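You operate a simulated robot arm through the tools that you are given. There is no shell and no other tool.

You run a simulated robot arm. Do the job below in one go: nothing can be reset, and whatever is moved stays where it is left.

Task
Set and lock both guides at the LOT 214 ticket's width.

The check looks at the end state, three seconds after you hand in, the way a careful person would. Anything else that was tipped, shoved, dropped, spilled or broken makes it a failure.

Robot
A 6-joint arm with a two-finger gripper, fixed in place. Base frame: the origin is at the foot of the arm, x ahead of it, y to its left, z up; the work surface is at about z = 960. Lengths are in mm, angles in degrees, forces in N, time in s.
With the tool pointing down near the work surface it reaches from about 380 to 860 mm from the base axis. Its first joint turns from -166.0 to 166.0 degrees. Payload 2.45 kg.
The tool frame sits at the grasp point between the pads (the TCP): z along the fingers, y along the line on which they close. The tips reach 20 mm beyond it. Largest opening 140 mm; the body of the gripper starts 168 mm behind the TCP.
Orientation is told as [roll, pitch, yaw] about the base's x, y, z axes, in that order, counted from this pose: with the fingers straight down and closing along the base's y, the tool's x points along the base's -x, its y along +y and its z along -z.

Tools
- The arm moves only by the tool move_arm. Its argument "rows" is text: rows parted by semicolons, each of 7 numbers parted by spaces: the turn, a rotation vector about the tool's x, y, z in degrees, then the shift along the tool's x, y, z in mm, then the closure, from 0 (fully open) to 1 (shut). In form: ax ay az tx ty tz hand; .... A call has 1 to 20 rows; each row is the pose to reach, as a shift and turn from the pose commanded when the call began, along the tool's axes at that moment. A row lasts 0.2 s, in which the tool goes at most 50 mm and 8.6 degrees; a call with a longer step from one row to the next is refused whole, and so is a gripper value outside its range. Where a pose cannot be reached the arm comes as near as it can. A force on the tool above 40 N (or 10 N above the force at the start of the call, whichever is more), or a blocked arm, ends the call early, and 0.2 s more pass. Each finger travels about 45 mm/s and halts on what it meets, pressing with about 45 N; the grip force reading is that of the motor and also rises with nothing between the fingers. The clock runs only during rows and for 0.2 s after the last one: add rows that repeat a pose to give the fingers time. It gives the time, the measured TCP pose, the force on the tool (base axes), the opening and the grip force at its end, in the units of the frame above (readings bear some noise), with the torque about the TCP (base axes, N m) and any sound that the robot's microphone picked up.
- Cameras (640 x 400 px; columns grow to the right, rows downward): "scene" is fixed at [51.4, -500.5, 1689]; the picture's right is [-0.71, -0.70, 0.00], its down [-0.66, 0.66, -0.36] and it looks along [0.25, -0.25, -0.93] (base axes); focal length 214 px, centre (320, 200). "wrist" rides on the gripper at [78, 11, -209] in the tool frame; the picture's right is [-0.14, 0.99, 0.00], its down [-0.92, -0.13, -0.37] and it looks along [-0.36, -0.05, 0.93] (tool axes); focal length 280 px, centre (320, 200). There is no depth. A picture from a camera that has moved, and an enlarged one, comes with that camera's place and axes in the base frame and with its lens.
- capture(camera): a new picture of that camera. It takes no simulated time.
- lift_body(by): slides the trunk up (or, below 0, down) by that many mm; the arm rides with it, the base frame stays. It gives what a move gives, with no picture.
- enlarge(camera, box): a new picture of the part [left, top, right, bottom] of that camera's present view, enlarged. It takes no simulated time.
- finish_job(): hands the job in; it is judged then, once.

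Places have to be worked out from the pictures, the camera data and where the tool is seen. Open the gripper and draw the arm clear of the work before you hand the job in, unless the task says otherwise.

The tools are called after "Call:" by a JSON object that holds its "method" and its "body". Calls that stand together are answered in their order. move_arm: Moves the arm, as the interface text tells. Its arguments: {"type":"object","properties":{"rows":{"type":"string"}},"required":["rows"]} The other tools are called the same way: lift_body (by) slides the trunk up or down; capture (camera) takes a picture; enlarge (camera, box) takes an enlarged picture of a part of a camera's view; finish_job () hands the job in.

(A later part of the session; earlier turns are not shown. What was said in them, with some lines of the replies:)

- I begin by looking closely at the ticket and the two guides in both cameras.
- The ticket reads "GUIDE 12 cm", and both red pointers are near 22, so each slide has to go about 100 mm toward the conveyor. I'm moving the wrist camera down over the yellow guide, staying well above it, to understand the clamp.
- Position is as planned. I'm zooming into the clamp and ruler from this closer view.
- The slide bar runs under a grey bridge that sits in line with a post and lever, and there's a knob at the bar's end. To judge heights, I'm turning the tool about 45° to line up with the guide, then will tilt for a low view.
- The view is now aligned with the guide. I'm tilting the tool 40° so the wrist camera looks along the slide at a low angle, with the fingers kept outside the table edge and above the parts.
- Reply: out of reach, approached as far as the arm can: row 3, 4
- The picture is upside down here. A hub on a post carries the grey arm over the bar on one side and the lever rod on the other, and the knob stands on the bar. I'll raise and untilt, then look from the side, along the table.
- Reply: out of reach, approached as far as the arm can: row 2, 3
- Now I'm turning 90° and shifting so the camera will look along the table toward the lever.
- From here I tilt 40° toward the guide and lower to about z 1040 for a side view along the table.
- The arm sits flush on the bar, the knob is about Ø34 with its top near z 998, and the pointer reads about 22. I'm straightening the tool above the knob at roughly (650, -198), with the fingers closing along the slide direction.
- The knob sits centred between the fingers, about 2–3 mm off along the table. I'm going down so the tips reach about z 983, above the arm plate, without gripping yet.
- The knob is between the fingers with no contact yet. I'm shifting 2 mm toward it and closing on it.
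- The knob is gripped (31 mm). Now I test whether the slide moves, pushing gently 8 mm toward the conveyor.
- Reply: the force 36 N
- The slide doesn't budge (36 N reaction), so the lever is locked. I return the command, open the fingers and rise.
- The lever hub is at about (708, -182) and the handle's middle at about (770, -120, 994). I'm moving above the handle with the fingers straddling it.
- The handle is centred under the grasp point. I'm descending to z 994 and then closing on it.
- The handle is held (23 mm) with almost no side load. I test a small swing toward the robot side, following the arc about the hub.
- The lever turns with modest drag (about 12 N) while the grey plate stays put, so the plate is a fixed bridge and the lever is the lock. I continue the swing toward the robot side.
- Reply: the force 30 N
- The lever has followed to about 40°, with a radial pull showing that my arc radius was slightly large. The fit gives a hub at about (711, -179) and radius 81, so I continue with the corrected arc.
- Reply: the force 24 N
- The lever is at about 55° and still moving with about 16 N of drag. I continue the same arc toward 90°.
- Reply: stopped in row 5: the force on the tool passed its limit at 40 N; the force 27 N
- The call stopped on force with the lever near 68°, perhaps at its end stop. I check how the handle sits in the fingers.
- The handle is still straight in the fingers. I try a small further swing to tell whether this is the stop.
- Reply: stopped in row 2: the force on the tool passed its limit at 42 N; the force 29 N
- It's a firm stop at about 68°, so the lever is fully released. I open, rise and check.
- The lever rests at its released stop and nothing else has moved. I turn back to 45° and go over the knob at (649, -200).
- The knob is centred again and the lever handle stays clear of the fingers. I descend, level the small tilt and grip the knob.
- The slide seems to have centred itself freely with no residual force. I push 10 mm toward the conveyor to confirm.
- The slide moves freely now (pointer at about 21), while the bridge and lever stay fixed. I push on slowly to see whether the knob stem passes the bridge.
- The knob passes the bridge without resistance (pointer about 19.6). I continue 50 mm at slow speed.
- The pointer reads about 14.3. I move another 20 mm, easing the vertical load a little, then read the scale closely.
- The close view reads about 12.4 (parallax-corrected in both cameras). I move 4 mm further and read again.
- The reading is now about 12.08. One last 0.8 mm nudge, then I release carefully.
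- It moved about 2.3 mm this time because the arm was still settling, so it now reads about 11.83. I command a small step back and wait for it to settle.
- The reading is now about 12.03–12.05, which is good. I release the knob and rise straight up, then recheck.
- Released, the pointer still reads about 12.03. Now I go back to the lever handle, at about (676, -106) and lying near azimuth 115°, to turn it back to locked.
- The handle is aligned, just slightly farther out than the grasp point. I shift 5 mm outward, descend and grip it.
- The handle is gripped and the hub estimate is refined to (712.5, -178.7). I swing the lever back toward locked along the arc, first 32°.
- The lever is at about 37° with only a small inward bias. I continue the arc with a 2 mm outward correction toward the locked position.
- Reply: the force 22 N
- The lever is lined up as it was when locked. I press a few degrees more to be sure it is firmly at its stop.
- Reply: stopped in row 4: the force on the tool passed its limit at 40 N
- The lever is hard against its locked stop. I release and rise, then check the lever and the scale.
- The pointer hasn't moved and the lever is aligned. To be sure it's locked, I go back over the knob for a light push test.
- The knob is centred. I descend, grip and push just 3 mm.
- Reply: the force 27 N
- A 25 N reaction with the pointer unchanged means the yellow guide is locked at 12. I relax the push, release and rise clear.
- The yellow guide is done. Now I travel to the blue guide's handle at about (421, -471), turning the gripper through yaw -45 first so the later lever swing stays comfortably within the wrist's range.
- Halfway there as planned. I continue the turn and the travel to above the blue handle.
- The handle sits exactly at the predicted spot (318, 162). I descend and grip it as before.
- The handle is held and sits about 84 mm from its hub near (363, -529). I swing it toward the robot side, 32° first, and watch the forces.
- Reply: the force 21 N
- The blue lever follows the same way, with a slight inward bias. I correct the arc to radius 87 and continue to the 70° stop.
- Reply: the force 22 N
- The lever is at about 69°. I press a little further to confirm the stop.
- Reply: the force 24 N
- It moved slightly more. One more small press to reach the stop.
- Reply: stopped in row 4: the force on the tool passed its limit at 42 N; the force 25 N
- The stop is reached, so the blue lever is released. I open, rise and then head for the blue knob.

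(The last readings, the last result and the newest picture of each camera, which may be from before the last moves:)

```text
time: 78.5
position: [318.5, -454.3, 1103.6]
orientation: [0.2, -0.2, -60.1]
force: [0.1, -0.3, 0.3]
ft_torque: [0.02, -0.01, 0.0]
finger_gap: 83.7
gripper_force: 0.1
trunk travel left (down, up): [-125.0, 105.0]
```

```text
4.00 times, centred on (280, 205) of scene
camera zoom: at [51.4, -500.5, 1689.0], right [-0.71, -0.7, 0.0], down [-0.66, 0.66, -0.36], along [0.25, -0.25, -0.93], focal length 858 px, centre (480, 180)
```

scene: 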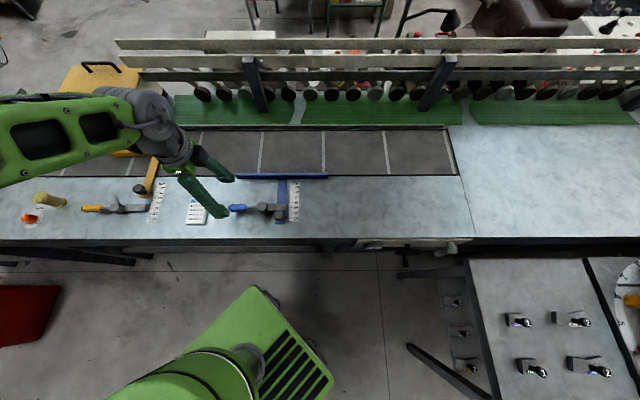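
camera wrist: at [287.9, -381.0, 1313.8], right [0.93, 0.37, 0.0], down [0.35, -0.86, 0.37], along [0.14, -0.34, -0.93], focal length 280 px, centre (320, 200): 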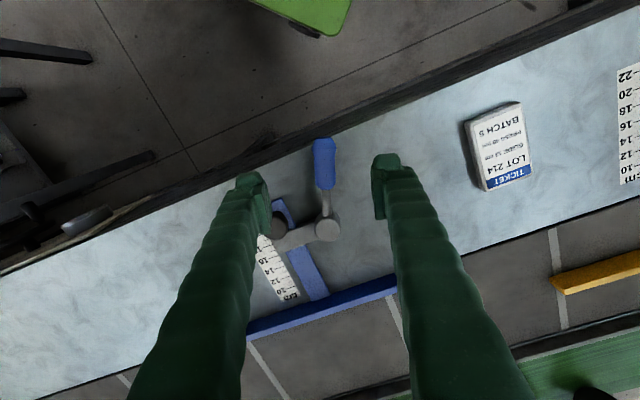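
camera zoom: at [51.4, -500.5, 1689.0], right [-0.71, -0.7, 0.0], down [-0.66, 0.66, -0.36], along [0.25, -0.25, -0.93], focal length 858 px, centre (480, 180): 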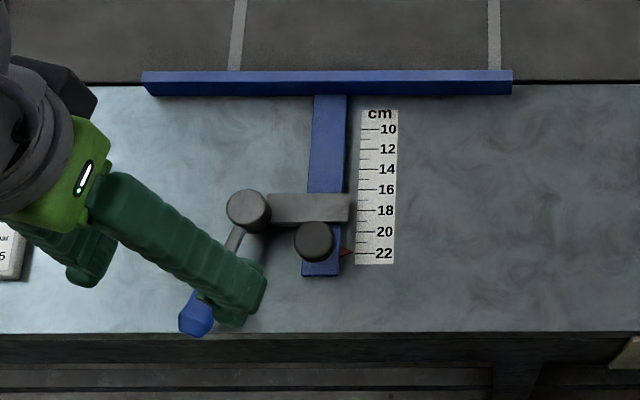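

The blue lever rests at its released stop. I turn to yaw 45 and move over the blue knob at the predicted (297, -552).

Call:
{"method": "move_arm", "body": {"rows": "0 0 -7.5 -5 -5 0 0.4; 0 0 -15 -11 -10 0 0.4; 0 0 -22.5 -16 -14 0 0.4; 0 0 -30 -21 -19 0 0.4; 0 0 -37.5 -27 -24 0 0.4; 0 0 -45 -32 -29 0 0.4; 0 0 -52.5 -37 -34 0 0.4; 0 0 -60 -42 -38 0 0.4; 0 0 -67.5 -48 -43 0 0.4; 0 0 -75 -53 -48 0 0.4; 0 0 -82.5 -58 -53 0 0.4; 0 0 -90 -64 -57 0 0.4; 0 0 -97.5 -69 -62 20 0.4; 0 0 -105 -74.3 -67 40 0.4; 0 0 -105 -74.3 -67 40 0.4; 0 0 -105 -74.3 -67 40 0.4"}}

Call:
{"method": "capture", "body": {"camera": "wrist"}}

```text
time: 81.9
position: [298.0, -551.5, 1061.0]
orientation: [-0.1, -0.1, 45.0]
force: [-0.4, 0.8, 0.3]
ft_torque: [-0.01, 0.01, -0.02]
finger_gap: 84.2
gripper_force: 0.1
trunk travel left (down, up): [-125.0, 105.0]
```

```text
taken
camera wrist: at [233.7, -599.3, 1269.9], right [-0.6, 0.8, 0.0], down [0.74, 0.56, 0.37], along [0.3, 0.22, -0.93], focal length 280 px, centre (320, 200)
```

wrist: 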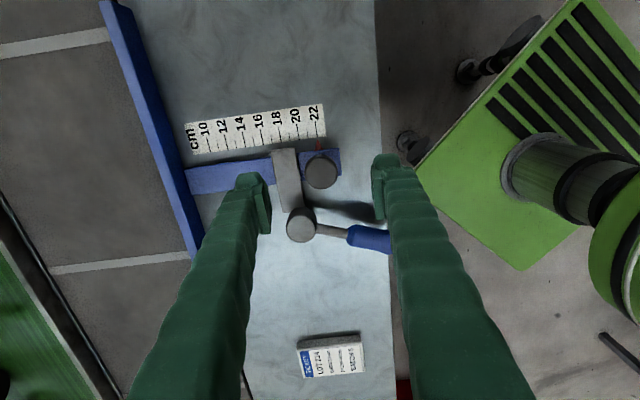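

The blue knob is centred exactly as predicted. I descend and grip it.

Call:
{"method": "move_arm", "body": {"rows": "0 0 0 2 0 25 0.4; 0 0 0 2 0 47 0.4; 0 0 0 2 0 56.5 0.4; 0 0 0 2 0 56.5 0.5; 0 0 0 2 0 56.5 0.6; 0 0 0 2 0 56.5 0.7; 0 0 0 2 0 56.5 0.8; 0 0 0 2 0 56.5 0.85; 0 0 0 2 0 56.5 0.85; 0 0 0 2 0 56.5 0.85"}}

Call:
{"method": "enlarge", "body": {"camera": "wrist", "box": [220, 100, 420, 260]}}

```text
time: 84.1
position: [296.4, -553.5, 1005.4]
orientation: [-0.1, -0.1, 44.9]
force: [-0.2, 0.9, -1.6]
ft_torque: [0.01, 0.02, -0.01]
finger_gap: 31.3
gripper_force: 45.2
trunk travel left (down, up): [-125.0, 105.0]
```

```text
2.50 times, centred on (320, 180) of wrist
camera zoom: at [232.6, -600.9, 1214.2], right [-0.6, 0.8, 0.0], down [0.74, 0.56, 0.37], along [0.3, 0.22, -0.93], focal length 701 px, centre (320, 250)
```

zoom: 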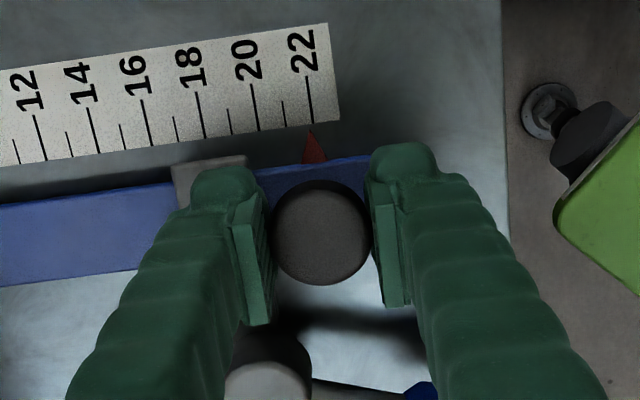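

Gripped, reading 22.0. I slide it 50 mm toward the conveyor at the same slow speed.

Call:
{"method": "move_arm", "body": {"rows": "0 0 0 0 -4 0 0.85; 0 0 0 0 -8 0 0.85; 0 0 0 0 -12 0 0.85; 0 0 0 0 -17 0 0.85; 0 0 0 0 -22 0 0.85; 0 0 0 0 -27 0 0.85; 0 0 0 0 -32 0 0.85; 0 0 0 0 -37 0 0.85; 0 0 0 0 -42 0 0.85; 0 0 0 0 -46 0 0.85; 0 0 0 0 -50 0 0.85; 0 0 0 0 -50 0 0.85"}}

Call:
{"method": "enlarge", "body": {"camera": "wrist", "box": [220, 100, 420, 260]}}

Call:
{"method": "enlarge", "body": {"camera": "scene", "box": [200, 160, 360, 250]}}

```text
time: 86.7
position: [332.4, -589.2, 1006.0]
orientation: [-0.2, -0.2, 45.0]
force: [-1.4, -1.0, 0.4]
ft_torque: [0.04, -0.03, -0.01]
finger_gap: 31.4
gripper_force: 45.1
trunk travel left (down, up): [-125.0, 105.0]
```

```text
2.50 times, centred on (320, 180) of wrist
camera zoom: at [268.3, -636.6, 1214.2], right [-0.6, 0.8, 0.0], down [0.74, 0.56, 0.37], along [0.3, 0.22, -0.93], focal length 701 px, centre (320, 250)
```

zoom: 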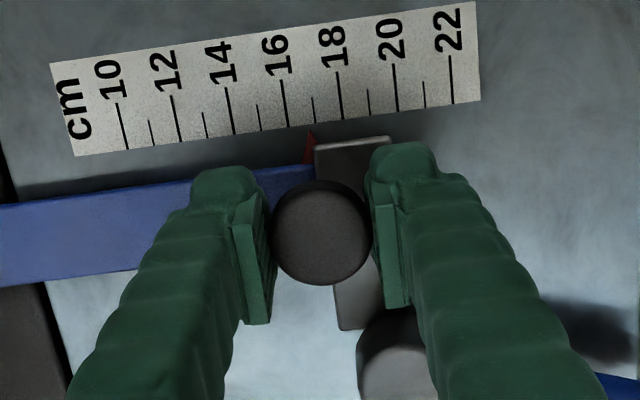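

```text
4.00 times, centred on (280, 205) of scene
camera zoom: at [51.4, -500.5, 1689.0], right [-0.71, -0.7, 0.0], down [-0.66, 0.66, -0.36], along [0.25, -0.25, -0.93], focal length 858 px, centre (480, 180)
```

zoom: 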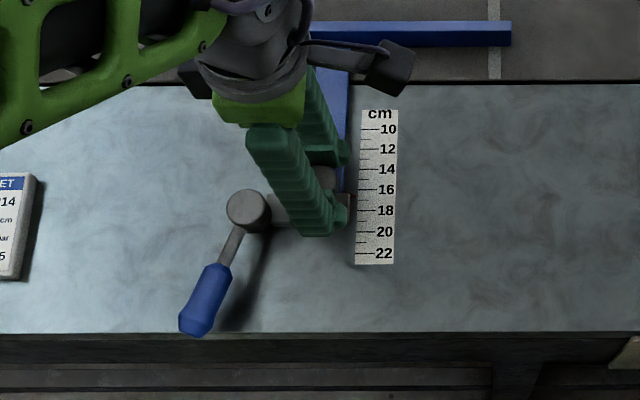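

The reading is now about 16.9. I continue 44 mm, then take a fine reading.

Call:
{"method": "move_arm", "body": {"rows": "0 0 0 0 -5 0 0.85; 0 0 0 0 -10 0 0.85; 0 0 0 0 -15 0 0.85; 0 0 0 0 -20 0 0.85; 0 0 0 0 -25 0 0.85; 0 0 0 0 -30 0 0.85; 0 0 0 0 -35 0 0.85; 0 0 0 0 -39 0 0.85; 0 0 0 0 -42 0 0.85; 0 0 0 0 -44 0 0.85; 0 0 0 0 -44 0 0.85; 0 0 0 0 -44 0 0.85; 0 0 0 0 -44 0 0.85"}}

Call:
{"method": "enlarge", "body": {"camera": "wrist", "box": [270, 100, 370, 180]}}

Call:
{"method": "enlarge", "body": {"camera": "scene", "box": [270, 180, 315, 210]}}

```text
time: 89.5
position: [362.4, -619.7, 1005.2]
orientation: [-0.1, -0.1, 44.9]
force: [3.4, 4.0, -3.1]
ft_torque: [0.0, 0.01, 0.04]
finger_gap: 31.5
gripper_force: 45.3
trunk travel left (down, up): [-125.0, 105.0]
```

```text
5.00 times, centred on (320, 140) of wrist
camera zoom: at [299.2, -667.4, 1214.3], right [-0.6, 0.8, 0.0], down [0.74, 0.56, 0.37], along [0.3, 0.22, -0.93], focal length 1402 px, centre (320, 500)
```

zoom: 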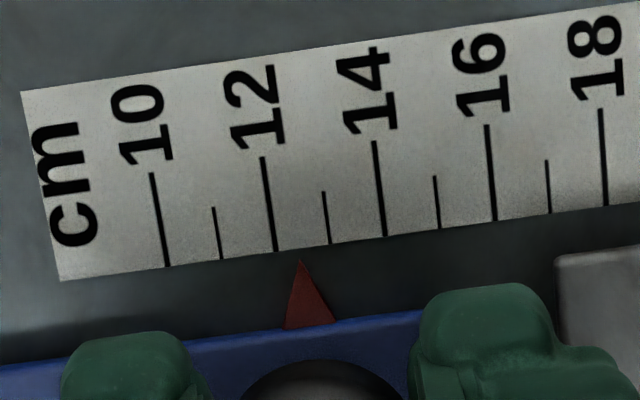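

```text
13.33 times, centred on (292, 195) of scene
camera zoom: at [51.4, -500.5, 1689.0], right [-0.71, -0.7, 0.0], down [-0.66, 0.66, -0.36], along [0.25, -0.25, -0.93], focal length 2860 px, centre (687, 267)
```

zoom: 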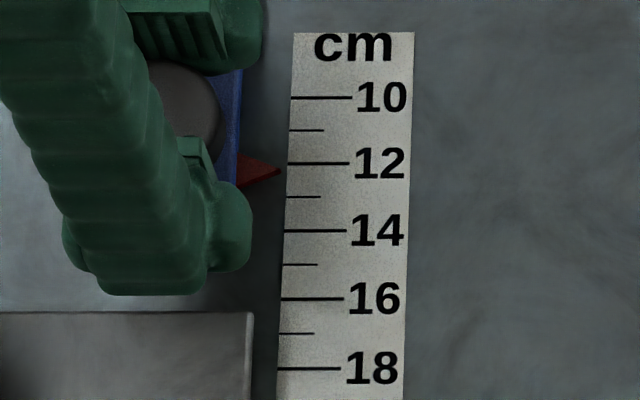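

Both views give about 12.46. I advance 4.5 mm in small steps with settling time.

Call:
{"method": "move_arm", "body": {"rows": "0 0 0 0 -1 0 0.85; 0 0 0 0 -2 0 0.85; 0 0 0 0 -3 0 0.85; 0 0 0 0 -4 0 0.85; 0 0 0 0 -4.5 0 0.85; 0 0 0 0 -4.5 0 0.85; 0 0 0 0 -4.5 0 0.85; 0 0 0 0 -4.5 0 0.85; 0 0 0 0 -4.5 0 0.85; 0 0 0 0 -4.5 0 0.85"}}

Call:
{"method": "enlarge", "body": {"camera": "wrist", "box": [270, 100, 370, 180]}}

Call:
{"method": "enlarge", "body": {"camera": "scene", "box": [270, 180, 315, 210]}}

```text
time: 91.7
position: [366.9, -623.7, 1005.2]
orientation: [-0.1, -0.2, 44.9]
force: [-3.5, -3.5, -13.3]
ft_torque: [-0.11, 0.1, 0.04]
finger_gap: 31.2
gripper_force: 44.9
trunk travel left (down, up): [-125.0, 105.0]
```

```text
5.00 times, centred on (320, 140) of wrist
camera zoom: at [302.9, -671.4, 1214.3], right [-0.6, 0.8, 0.0], down [0.74, 0.56, 0.37], along [0.3, 0.22, -0.93], focal length 1402 px, centre (320, 500)
```

zoom: 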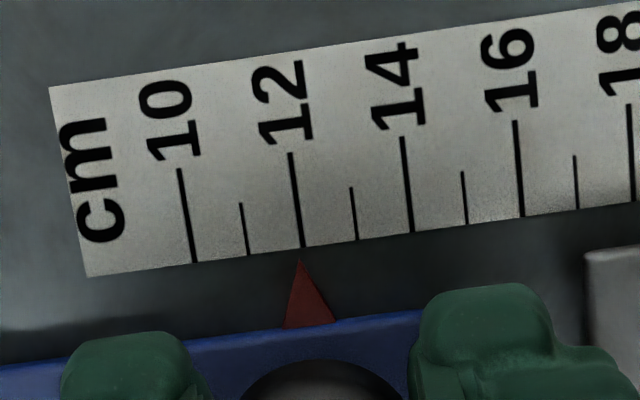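

```text
13.33 times, centred on (292, 195) of scene
camera zoom: at [51.4, -500.5, 1689.0], right [-0.71, -0.7, 0.0], down [-0.66, 0.66, -0.36], along [0.25, -0.25, -0.93], focal length 2860 px, centre (687, 267)
```

zoom: 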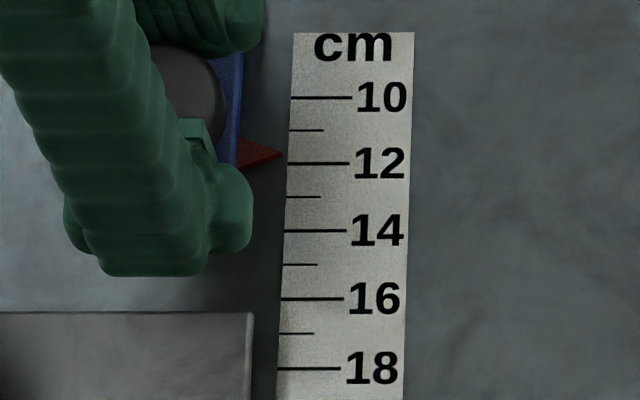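

The pointer is at 11.97 by the wrist view (11.93 by the scene), well within half a millimetre or so. I release and rise.

Call:
{"method": "move_arm", "body": {"rows": "0 0 0 0 0 0 0.75; 0 0 0 0 0 0 0.65; 0 0 0 0 0 0 0.55; 0 0 0 0 0 0 0.45; 0 0 0 0 0 0 0.4; 0 0 0 0 0 -20 0.4; 0 0 0 0 0 -60 0.4; 0 0 0 0 0 -100 0.4; 0 0 0 0 0 -100 0.4"}}

Call:
{"method": "enlarge", "body": {"camera": "scene", "box": [270, 180, 315, 210]}}

Call:
{"method": "enlarge", "body": {"camera": "wrist", "box": [260, 80, 380, 170]}}

Call:
{"method": "capture", "body": {"camera": "wrist"}}

```text
time: 93.7
position: [366.2, -623.1, 1107.1]
orientation: [-0.2, -0.1, 44.9]
force: [-0.5, -0.7, 0.0]
ft_torque: [0.01, -0.01, 0.01]
finger_gap: 84.0
gripper_force: 0.1
trunk travel left (down, up): [-125.0, 105.0]
```

```text
13.33 times, centred on (292, 195) of scene
camera zoom: at [51.4, -500.5, 1689.0], right [-0.71, -0.7, 0.0], down [-0.66, 0.66, -0.36], along [0.25, -0.25, -0.93], focal length 2860 px, centre (687, 267)
```

zoom: 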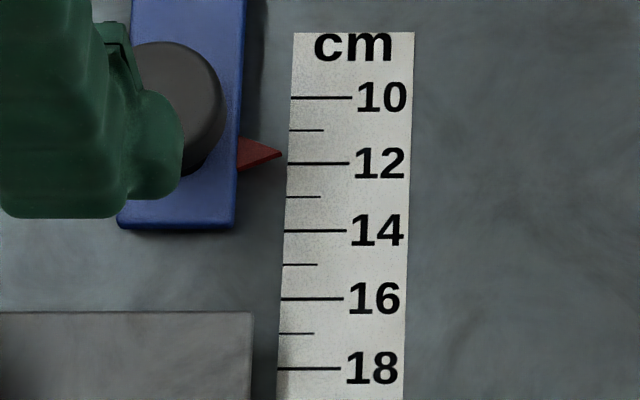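

```text
4.44 times, centred on (320, 125) of wrist
camera zoom: at [301.9, -670.8, 1315.5], right [-0.6, 0.8, 0.0], down [0.74, 0.56, 0.37], along [0.3, 0.22, -0.93], focal length 1246 px, centre (320, 533)
```

zoom: 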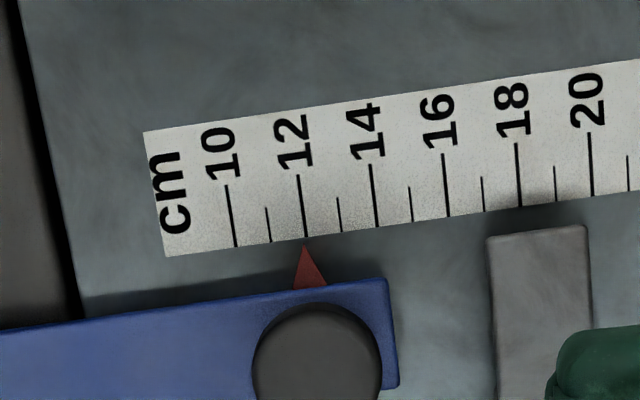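

```text
taken
camera wrist: at [301.9, -670.8, 1315.5], right [-0.6, 0.8, 0.0], down [0.74, 0.56, 0.37], along [0.3, 0.22, -0.93], focal length 280 px, centre (320, 200)
```

wrist: 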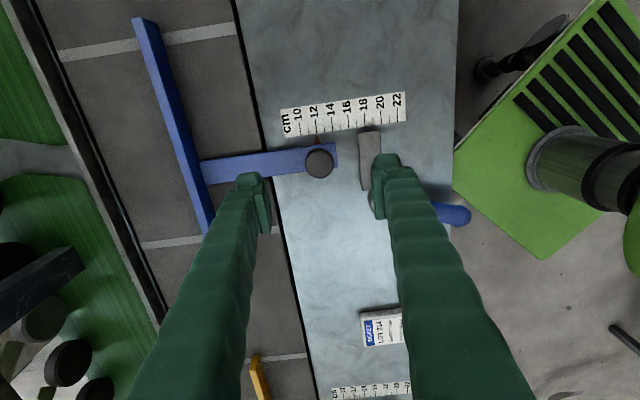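

Released, the pointer still sits at about 11.96. I go back to the blue handle at about (325, -454), yaw -65, to lock it.

Call:
{"method": "move_arm", "body": {"rows": "0 0 7.4 -6 10 0 0.4; 0 0 14.7 -12 20 0 0.4; 0 0 22 -18 30 0 0.4; 0 0 29.3 -24 40 0 0.4; 0 0 36.7 -30 50 0 0.4; 0 0 44 -36 60 0 0.4; 0 0 51.3 -42 70 0 0.4; 0 0 58.7 -48 79 0 0.4; 0 0 66 -54 89 0 0.4; 0 0 73.3 -60 99 0 0.4; 0 0 80.7 -66 109 0 0.4; 0 0 88 -72 119 0 0.4; 0 0 95.3 -78 129 10 0.45; 0 0 102.7 -84 139 28 0.45; 0 0 110 -90.4 148.9 46 0.45; 0 0 110 -90.4 148.9 46 0.45; 0 0 110 -90.4 148.9 46 0.45"}}

Call:
{"method": "capture", "body": {"camera": "wrist"}}

```text
time: 97.3
position: [324.7, -454.6, 1058.8]
orientation: [0.2, -0.2, -65.1]
force: [-0.2, 0.3, 0.8]
ft_torque: [-0.02, -0.03, -0.03]
finger_gap: 76.9
gripper_force: 0.1
trunk travel left (down, up): [-125.0, 105.0]
```

```text
taken
camera wrist: at [300.7, -378.7, 1268.2], right [0.96, 0.29, 0.0], down [0.27, -0.89, 0.37], along [0.11, -0.35, -0.93], focal length 280 px, centre (320, 200)
```

wrist: 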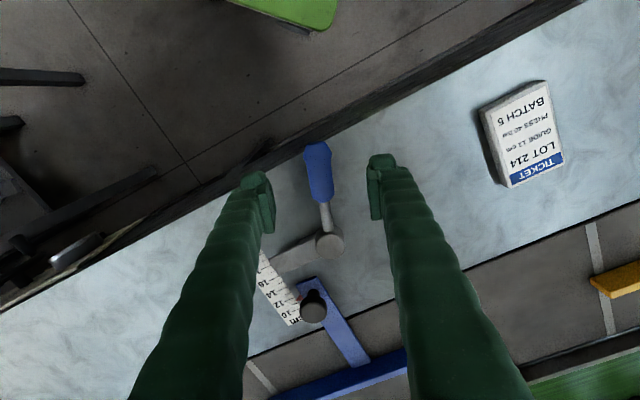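

The handle is centred and aligned. I descend and grip it.

Call:
{"method": "move_arm", "body": {"rows": "0 0 0 0 0 25 0.5; 0 0 0 0 0 48 0.5; 0 0 0 0 0 60 0.5; 0 0 0 0 0 64 0.5; 0 0 0 0 0 64 0.6; 0 0 0 0 0 64 0.7; 0 0 0 0 0 64 0.8; 0 0 0 0 0 64 0.9; 0 0 0 0 0 64 0.9; 0 0 0 0 0 64 0.9"}}

Call:
{"method": "capture", "body": {"camera": "wrist"}}

```text
time: 99.5
position: [325.7, -454.3, 994.5]
orientation: [0.1, -0.2, -65.1]
force: [0.4, 0.1, -2.0]
ft_torque: [-0.01, -0.01, 0.08]
finger_gap: 23.4
gripper_force: 45.0
trunk travel left (down, up): [-125.0, 105.0]
```

```text
taken
camera wrist: at [300.5, -378.1, 1203.6], right [0.96, 0.29, 0.0], down [0.27, -0.89, 0.37], along [0.11, -0.35, -0.93], focal length 280 px, centre (320, 200)
```

wrist: 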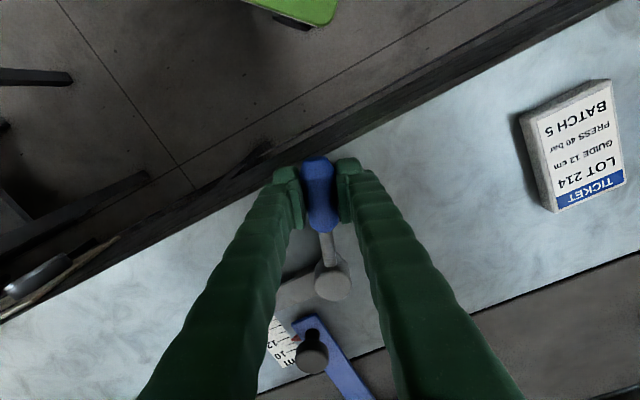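

The grip is good. I swing the lever back toward locked, 36° first.

Call:
{"method": "move_arm", "body": {"rows": "0 0 4 -0.2 5.9 0 0.9; 0 0 8 -0.8 11.8 0 0.9; 0 0 12 -1.9 17.7 0 0.9; 0 0 16 -3.3 23.4 0 0.9; 0 0 20 -5.1 29.1 0 0.9; 0 0 24 -7.3 34.6 0 0.9; 0 0 28 -9.9 39.9 0 0.9; 0 0 32 -12.9 45 0 0.9; 0 0 36 -16.2 50 0 0.9; 0 0 36 -16.2 50 0 0.9"}}

Call:
{"method": "enlarge", "body": {"camera": "scene", "box": [200, 160, 360, 250]}}

```text
time: 101.7
position: [377.8, -446.4, 993.1]
orientation: [0.0, 0.1, -101.3]
force: [-17.2, 0.4, -10.8]
ft_torque: [-0.02, 0.15, -1.48]
finger_gap: 23.1
gripper_force: 45.5
trunk travel left (down, up): [-125.0, 105.0]
```

```text
4.00 times, centred on (280, 205) of scene
camera zoom: at [51.4, -500.5, 1689.0], right [-0.71, -0.7, 0.0], down [-0.66, 0.66, -0.36], along [0.25, -0.25, -0.93], focal length 858 px, centre (480, 180)
```

zoom: 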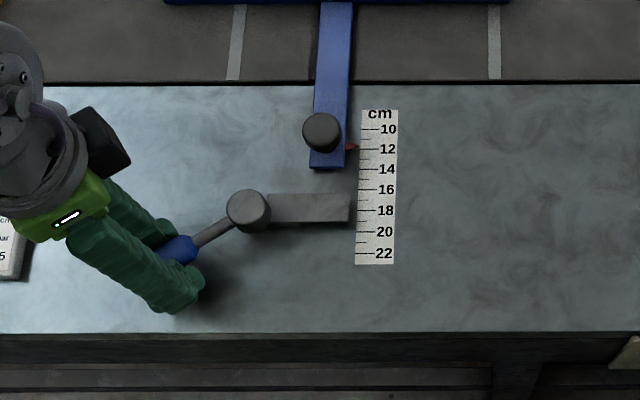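

The lever is halfway back and the pointer is unchanged. I continue the remaining 34° to the locked stop.

Call:
{"method": "move_arm", "body": {"rows": "0 0 4 -0.2 6 0 0.9; 0 0 8 -0.8 12 0 0.9; 0 0 12 -1.9 17.9 0 0.9; 0 0 16 -3.3 23.7 0 0.9; 0 0 20 -5.2 29.4 0 0.9; 0 0 24 -7.4 35 0 0.9; 0 0 28 -10.1 40.4 0 0.9; 0 0 31 -12.3 44.3 0 0.9; 0 0 34 -14.7 48.1 0 0.9; 0 0 34 -14.7 48.1 0 0.9"}}

Call:
{"method": "enlarge", "body": {"camera": "scene", "box": [200, 160, 360, 250]}}

Call:
{"method": "capture", "body": {"camera": "wrist"}}

```text
time: 103.9
position: [420.3, -470.8, 995.3]
orientation: [-0.1, 0.1, -135.1]
force: [-1.7, -3.9, -9.3]
ft_torque: [-0.56, 0.41, 0.17]
finger_gap: 23.2
gripper_force: 45.4
trunk travel left (down, up): [-125.0, 105.0]
stopped in row 10: the force on the tool passed its limit at 41 N (the readings are from after the stop); the commanded pose is now the measured one
```

```text
4.00 times, centred on (280, 205) of scene
camera zoom: at [51.4, -500.5, 1689.0], right [-0.71, -0.7, 0.0], down [-0.66, 0.66, -0.36], along [0.25, -0.25, -0.93], focal length 858 px, centre (480, 180)
```

zoom: 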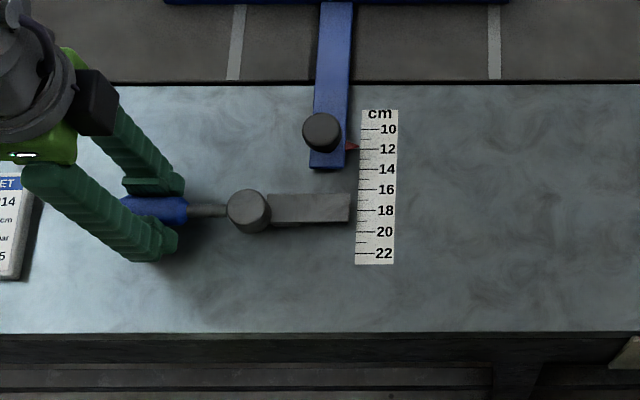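

```text
taken
camera wrist: at [483.3, -423.6, 1203.4], right [0.6, -0.8, 0.0], down [-0.74, -0.56, 0.37], along [-0.3, -0.22, -0.93], focal length 280 px, centre (320, 200)
```

wrist: 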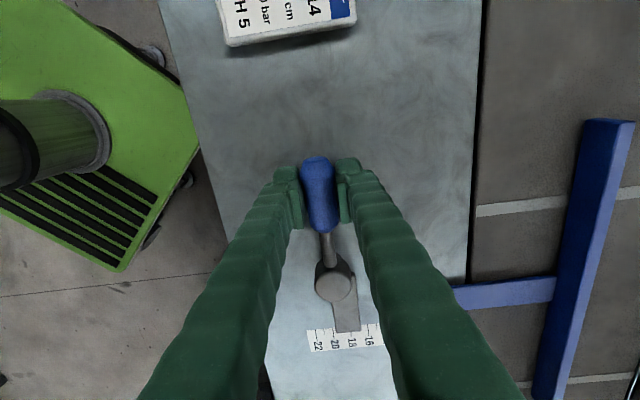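

The call stopped on force at azimuth 45°, so the lever is back at its locked stop. One small extra press confirms it.

Call:
{"method": "move_arm", "body": {"rows": "0 0 1 0 1.5 0 0.9; 0 0 2 0 3 0 0.9; 0 0 3 -0.1 4.5 0 0.9; 0 0 3 -0.1 4.5 0 0.9"}}

```text
time: 104.9
position: [420.9, -470.1, 995.1]
orientation: [-0.5, 0.1, -138.2]
force: [-11.3, 9.9, -14.7]
ft_torque: [0.03, 0.14, 1.15]
finger_gap: 23.9
gripper_force: 45.1
trunk travel left (down, up): [-125.0, 105.0]
```

The handle doesn't move any further, so it's firmly home. I release, rise and inspect.

Call:
{"method": "move_arm", "body": {"rows": "0 0 -2 0 -3 0 0.85; 0 0 -3 0 -4 0 0.75; 0 0 -3 0 -4 0 0.65; 0 0 -3 0 -4 0 0.5; 0 0 -3 0 -4 0 0.45; 0 0 -3 0 -4 -30 0.45; 0 0 -3 0 -4 -70 0.4; 0 0 -3 0 -4 -110 0.4; 0 0 -3 0 -4 -110 0.4"}}

Call:
{"method": "enlarge", "body": {"camera": "scene", "box": [200, 160, 360, 250]}}

Call:
{"method": "enlarge", "body": {"camera": "scene", "box": [270, 180, 315, 210]}}

Call:
{"method": "capture", "body": {"camera": "wrist"}}

```text
time: 106.9
position: [422.5, -470.9, 1104.0]
orientation: [-0.2, 0.0, -135.1]
force: [-0.8, -0.3, 0.5]
ft_torque: [0.0, -0.04, 0.02]
finger_gap: 84.2
gripper_force: 0.1
trunk travel left (down, up): [-125.0, 105.0]
```

```text
4.00 times, centred on (280, 205) of scene
camera zoom: at [51.4, -500.5, 1689.0], right [-0.71, -0.7, 0.0], down [-0.66, 0.66, -0.36], along [0.25, -0.25, -0.93], focal length 858 px, centre (480, 180)
```

zoom: 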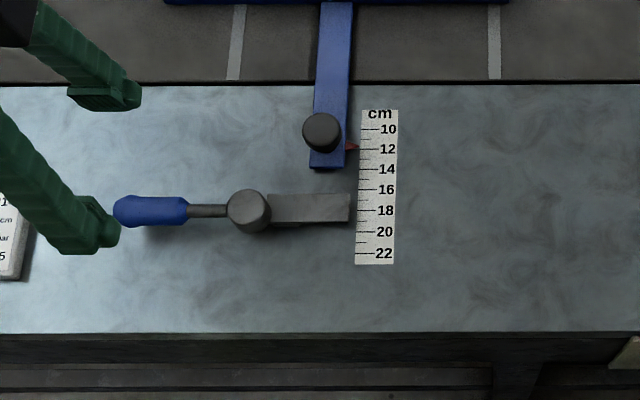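

```text
13.33 times, centred on (292, 195) of scene
camera zoom: at [51.4, -500.5, 1689.0], right [-0.71, -0.7, 0.0], down [-0.66, 0.66, -0.36], along [0.25, -0.25, -0.93], focal length 2860 px, centre (687, 267)
```

zoom: 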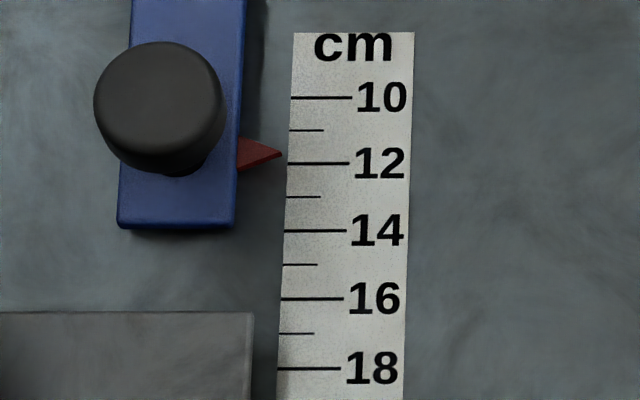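

```text
taken
camera wrist: at [486.1, -424.8, 1312.9], right [0.6, -0.8, 0.0], down [-0.74, -0.56, 0.37], along [-0.3, -0.22, -0.93], focal length 280 px, centre (320, 200)
```

wrist: 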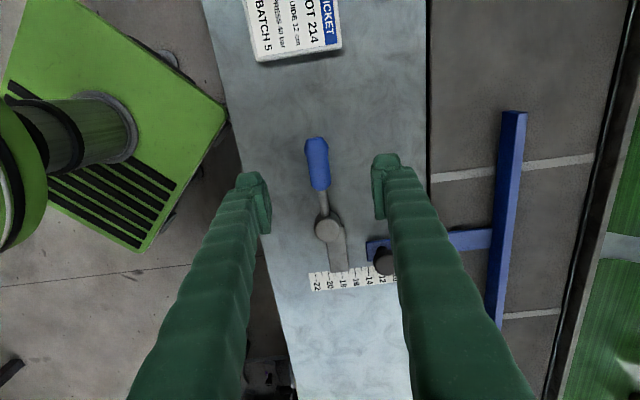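

The pointer and lever look right. I make the same light lock test on the blue knob, moving over it at about (366, -623).

Call:
{"method": "move_arm", "body": {"rows": "0 0 0 -37 17 0 0.4; 0 0 0 -74 34 10 0.4; 0 0 0 -111 51 25 0.4; 0 0 0 -147.5 68.3 41 0.4; 0 0 0 -147.5 68.3 41 0.4; 0 0 0 -147.5 68.3 41 0.4"}}

Call:
{"method": "capture", "body": {"camera": "wrist"}}

```text
time: 108.3
position: [365.4, -621.8, 1064.7]
orientation: [-0.2, 0.2, -135.1]
force: [0.2, 0.2, 1.2]
ft_torque: [-0.01, 0.0, -0.02]
finger_gap: 83.9
gripper_force: 0.1
trunk travel left (down, up): [-125.0, 105.0]
```

```text
taken
camera wrist: at [427.2, -575.8, 1273.5], right [0.6, -0.8, 0.0], down [-0.74, -0.56, 0.37], along [-0.3, -0.22, -0.93], focal length 280 px, centre (320, 200)
```

wrist: 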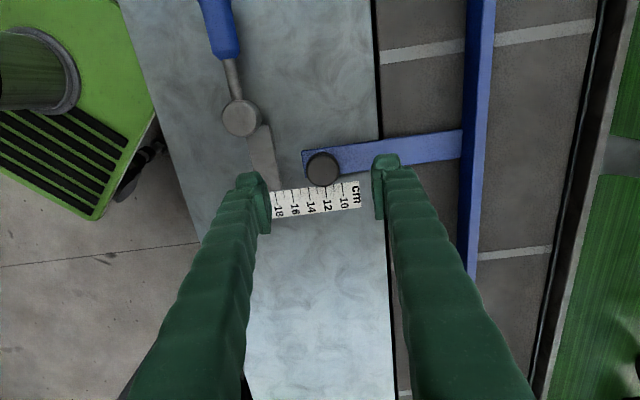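

The knob is nearly centred. I descend with a 2 mm correction, grip it and push 3 mm outward.

Call:
{"method": "move_arm", "body": {"rows": "0 0 0 1 2 25 0.4; 0 0 0 1 2 48 0.4; 0 0 0 1 2 59.5 0.4; 0 0 0 1 2 59.5 0.5; 0 0 0 1 2 59.5 0.6; 0 0 0 1 2 59.5 0.7; 0 0 0 1 2 59.5 0.8; 0 0 0 1 2 59.5 0.82; 0 0 0 1 2 59.5 0.82; 0 0 0 1 0.5 59.5 0.82; 0 0 0 1 -1 59.5 0.82; 0 0 0 1 -1 59.5 0.82"}}

Call:
{"method": "enlarge", "body": {"camera": "scene", "box": [270, 180, 315, 210]}}

```text
time: 110.9
position: [368.5, -624.0, 1004.4]
orientation: [0.0, 0.2, -135.1]
force: [15.3, -12.7, -0.5]
ft_torque: [-0.11, -0.42, 0.01]
finger_gap: 31.3
gripper_force: 44.4
trunk travel left (down, up): [-125.0, 105.0]
```

```text
13.33 times, centred on (292, 195) of scene
camera zoom: at [51.4, -500.5, 1689.0], right [-0.71, -0.7, 0.0], down [-0.66, 0.66, -0.36], along [0.25, -0.25, -0.93], focal length 2860 px, centre (687, 267)
```

zoom: 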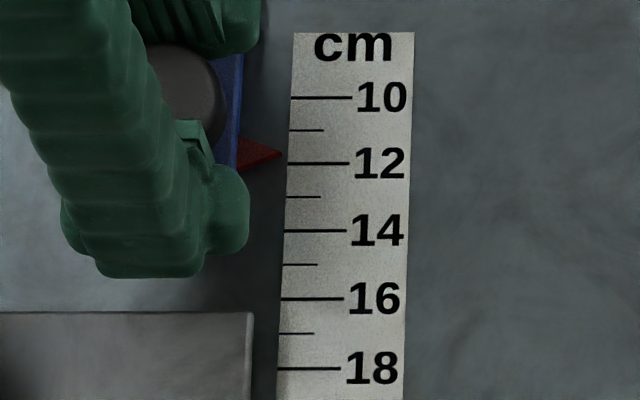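

A 20 N reaction with the pointer unchanged means the blue guide is locked too. I relax, release, rise and draw the arm away from the work.

Call:
{"method": "move_arm", "body": {"rows": "0 0 0 0 1.5 0 0.82; 0 0 0 0 3 0 0.82; 0 0 0 0 3 0 0.7; 0 0 0 0 3 0 0.55; 0 0 0 0 3 0 0.4; 0 0 0 0 3 -20 0.4; 0 0 0 0 3 -60 0.4; 0 0 0 0 3 -105 0.3; 0 0 0 0 3 -150 0.2; 0 0 0 0 3 -195 0.1; 0 0 0 0 3 -220 0; 0 0 0 0 3 -220 0; 0 0 0 0 3 -220 0"}}

Call:
{"method": "capture", "body": {"camera": "scene"}}

Call:
{"method": "capture", "body": {"camera": "wrist"}}

Call:
{"method": "enlarge", "body": {"camera": "scene", "box": [270, 180, 315, 210]}}

```text
time: 113.7
position: [365.5, -626.6, 1225.9]
orientation: [-0.2, 0.1, -135.1]
force: [0.3, -0.1, 0.5]
ft_torque: [0.03, 0.01, -0.06]
finger_gap: 139.8
gripper_force: 0.1
trunk travel left (down, up): [-125.0, 105.0]
```

```text
taken
```

scene: 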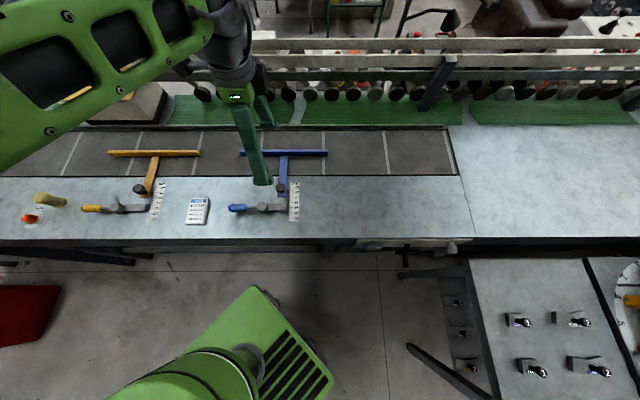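

```text
taken
camera wrist: at [427.9, -578.5, 1434.5], right [0.6, -0.8, 0.0], down [-0.74, -0.56, 0.37], along [-0.29, -0.22, -0.93], focal length 280 px, centre (320, 200)
```

wrist: 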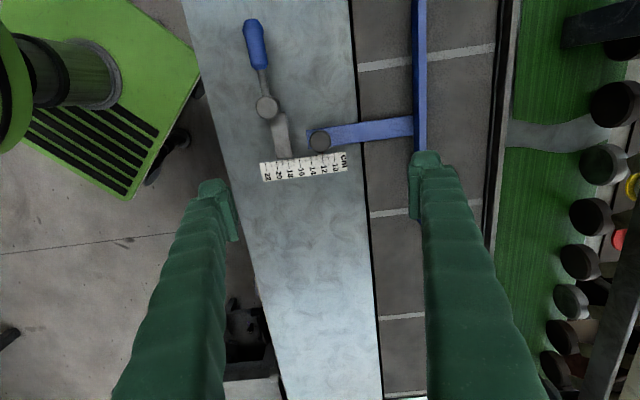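

```text
13.33 times, centred on (292, 195) of scene
camera zoom: at [51.4, -500.5, 1689.0], right [-0.71, -0.7, 0.0], down [-0.66, 0.66, -0.36], along [0.25, -0.25, -0.93], focal length 2860 px, centre (687, 267)
```

zoom: 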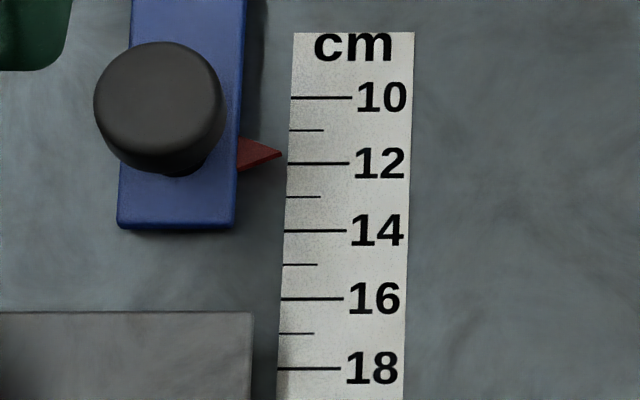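

Everything is in place: both pointers at 12, both levers home, and the ticket, oiler and dial untouched. I retreat the arm away from above the guides and do a final check of both.

Call:
{"method": "move_arm", "body": {"rows": "0 0 0 0 -40 -10 0; 0 0 0 0 -80 -20 0; 0 0 0 0 -120 -30 0; 0 0 0 0 -150 -30 0; 0 0 0 0 -150 -30 0"}}

Call:
{"method": "enlarge", "body": {"camera": "scene", "box": [0, 120, 360, 260]}}

Call:
{"method": "enlarge", "body": {"camera": "scene", "box": [75, 170, 195, 240]}}

```text
time: 114.9
position: [257.9, -517.5, 1256.3]
orientation: [-0.3, 0.0, -135.1]
force: [-0.3, 0.3, 0.4]
ft_torque: [0.02, -0.01, 0.02]
finger_gap: 140.2
gripper_force: 0.0
trunk travel left (down, up): [-125.0, 105.0]
```

```text
1.78 times, centred on (180, 190) of scene
camera zoom: at [51.4, -500.5, 1689.0], right [-0.71, -0.7, 0.0], down [-0.66, 0.66, -0.36], along [0.25, -0.25, -0.93], focal length 381 px, centre (569, 218)
```

zoom: 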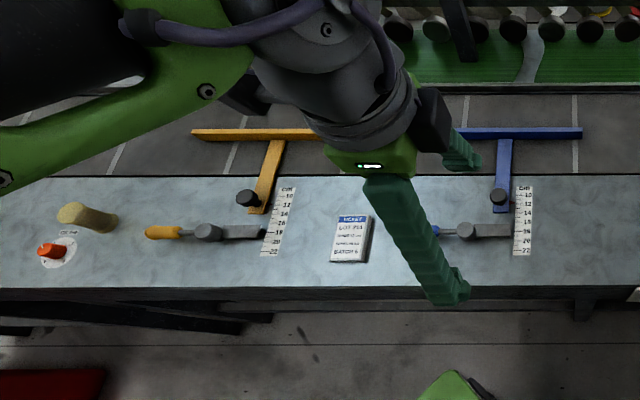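

```text
5.33 times, centred on (135, 205) of scene
camera zoom: at [51.4, -500.5, 1689.0], right [-0.71, -0.7, 0.0], down [-0.66, 0.66, -0.36], along [0.25, -0.25, -0.93], focal length 1144 px, centre (1307, 173)
```

zoom: 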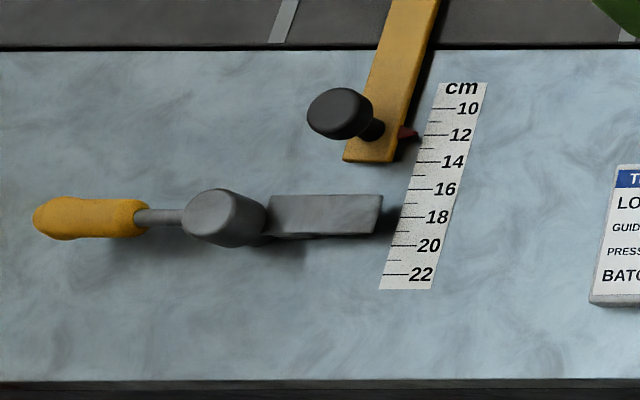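

Both guides are at 12 cm with their levers in the locked position. The gripper is open, the arm is up and clear, and nothing else has moved, so I'm handing in the job.

Call:
{"method": "finish_job", "body": {}}

```text
The job is handed in.
```

Both guides are set to 12 cm, the width on the LOT 214 ticket, and locked. I've handed the job in.

| Guide | Final reading | Lock test |
|---|---|---|
| Yellow | about 12.0 cm | held against about 25 N, pointer did not move |
| Blue | about 11.96 cm | held against about 20 N, pointer did not move |

- **Bridges:** at 12 cm, the end of each slide bar has passed beyond its grey bridge, so the bridge no longer sits over the bar. The locks still held in both tests.
- **Surroundings:** the ticket, the oiler and the dial look untouched in the final pictures.
- **Arm:** the gripper is open and the arm is raised above the work.
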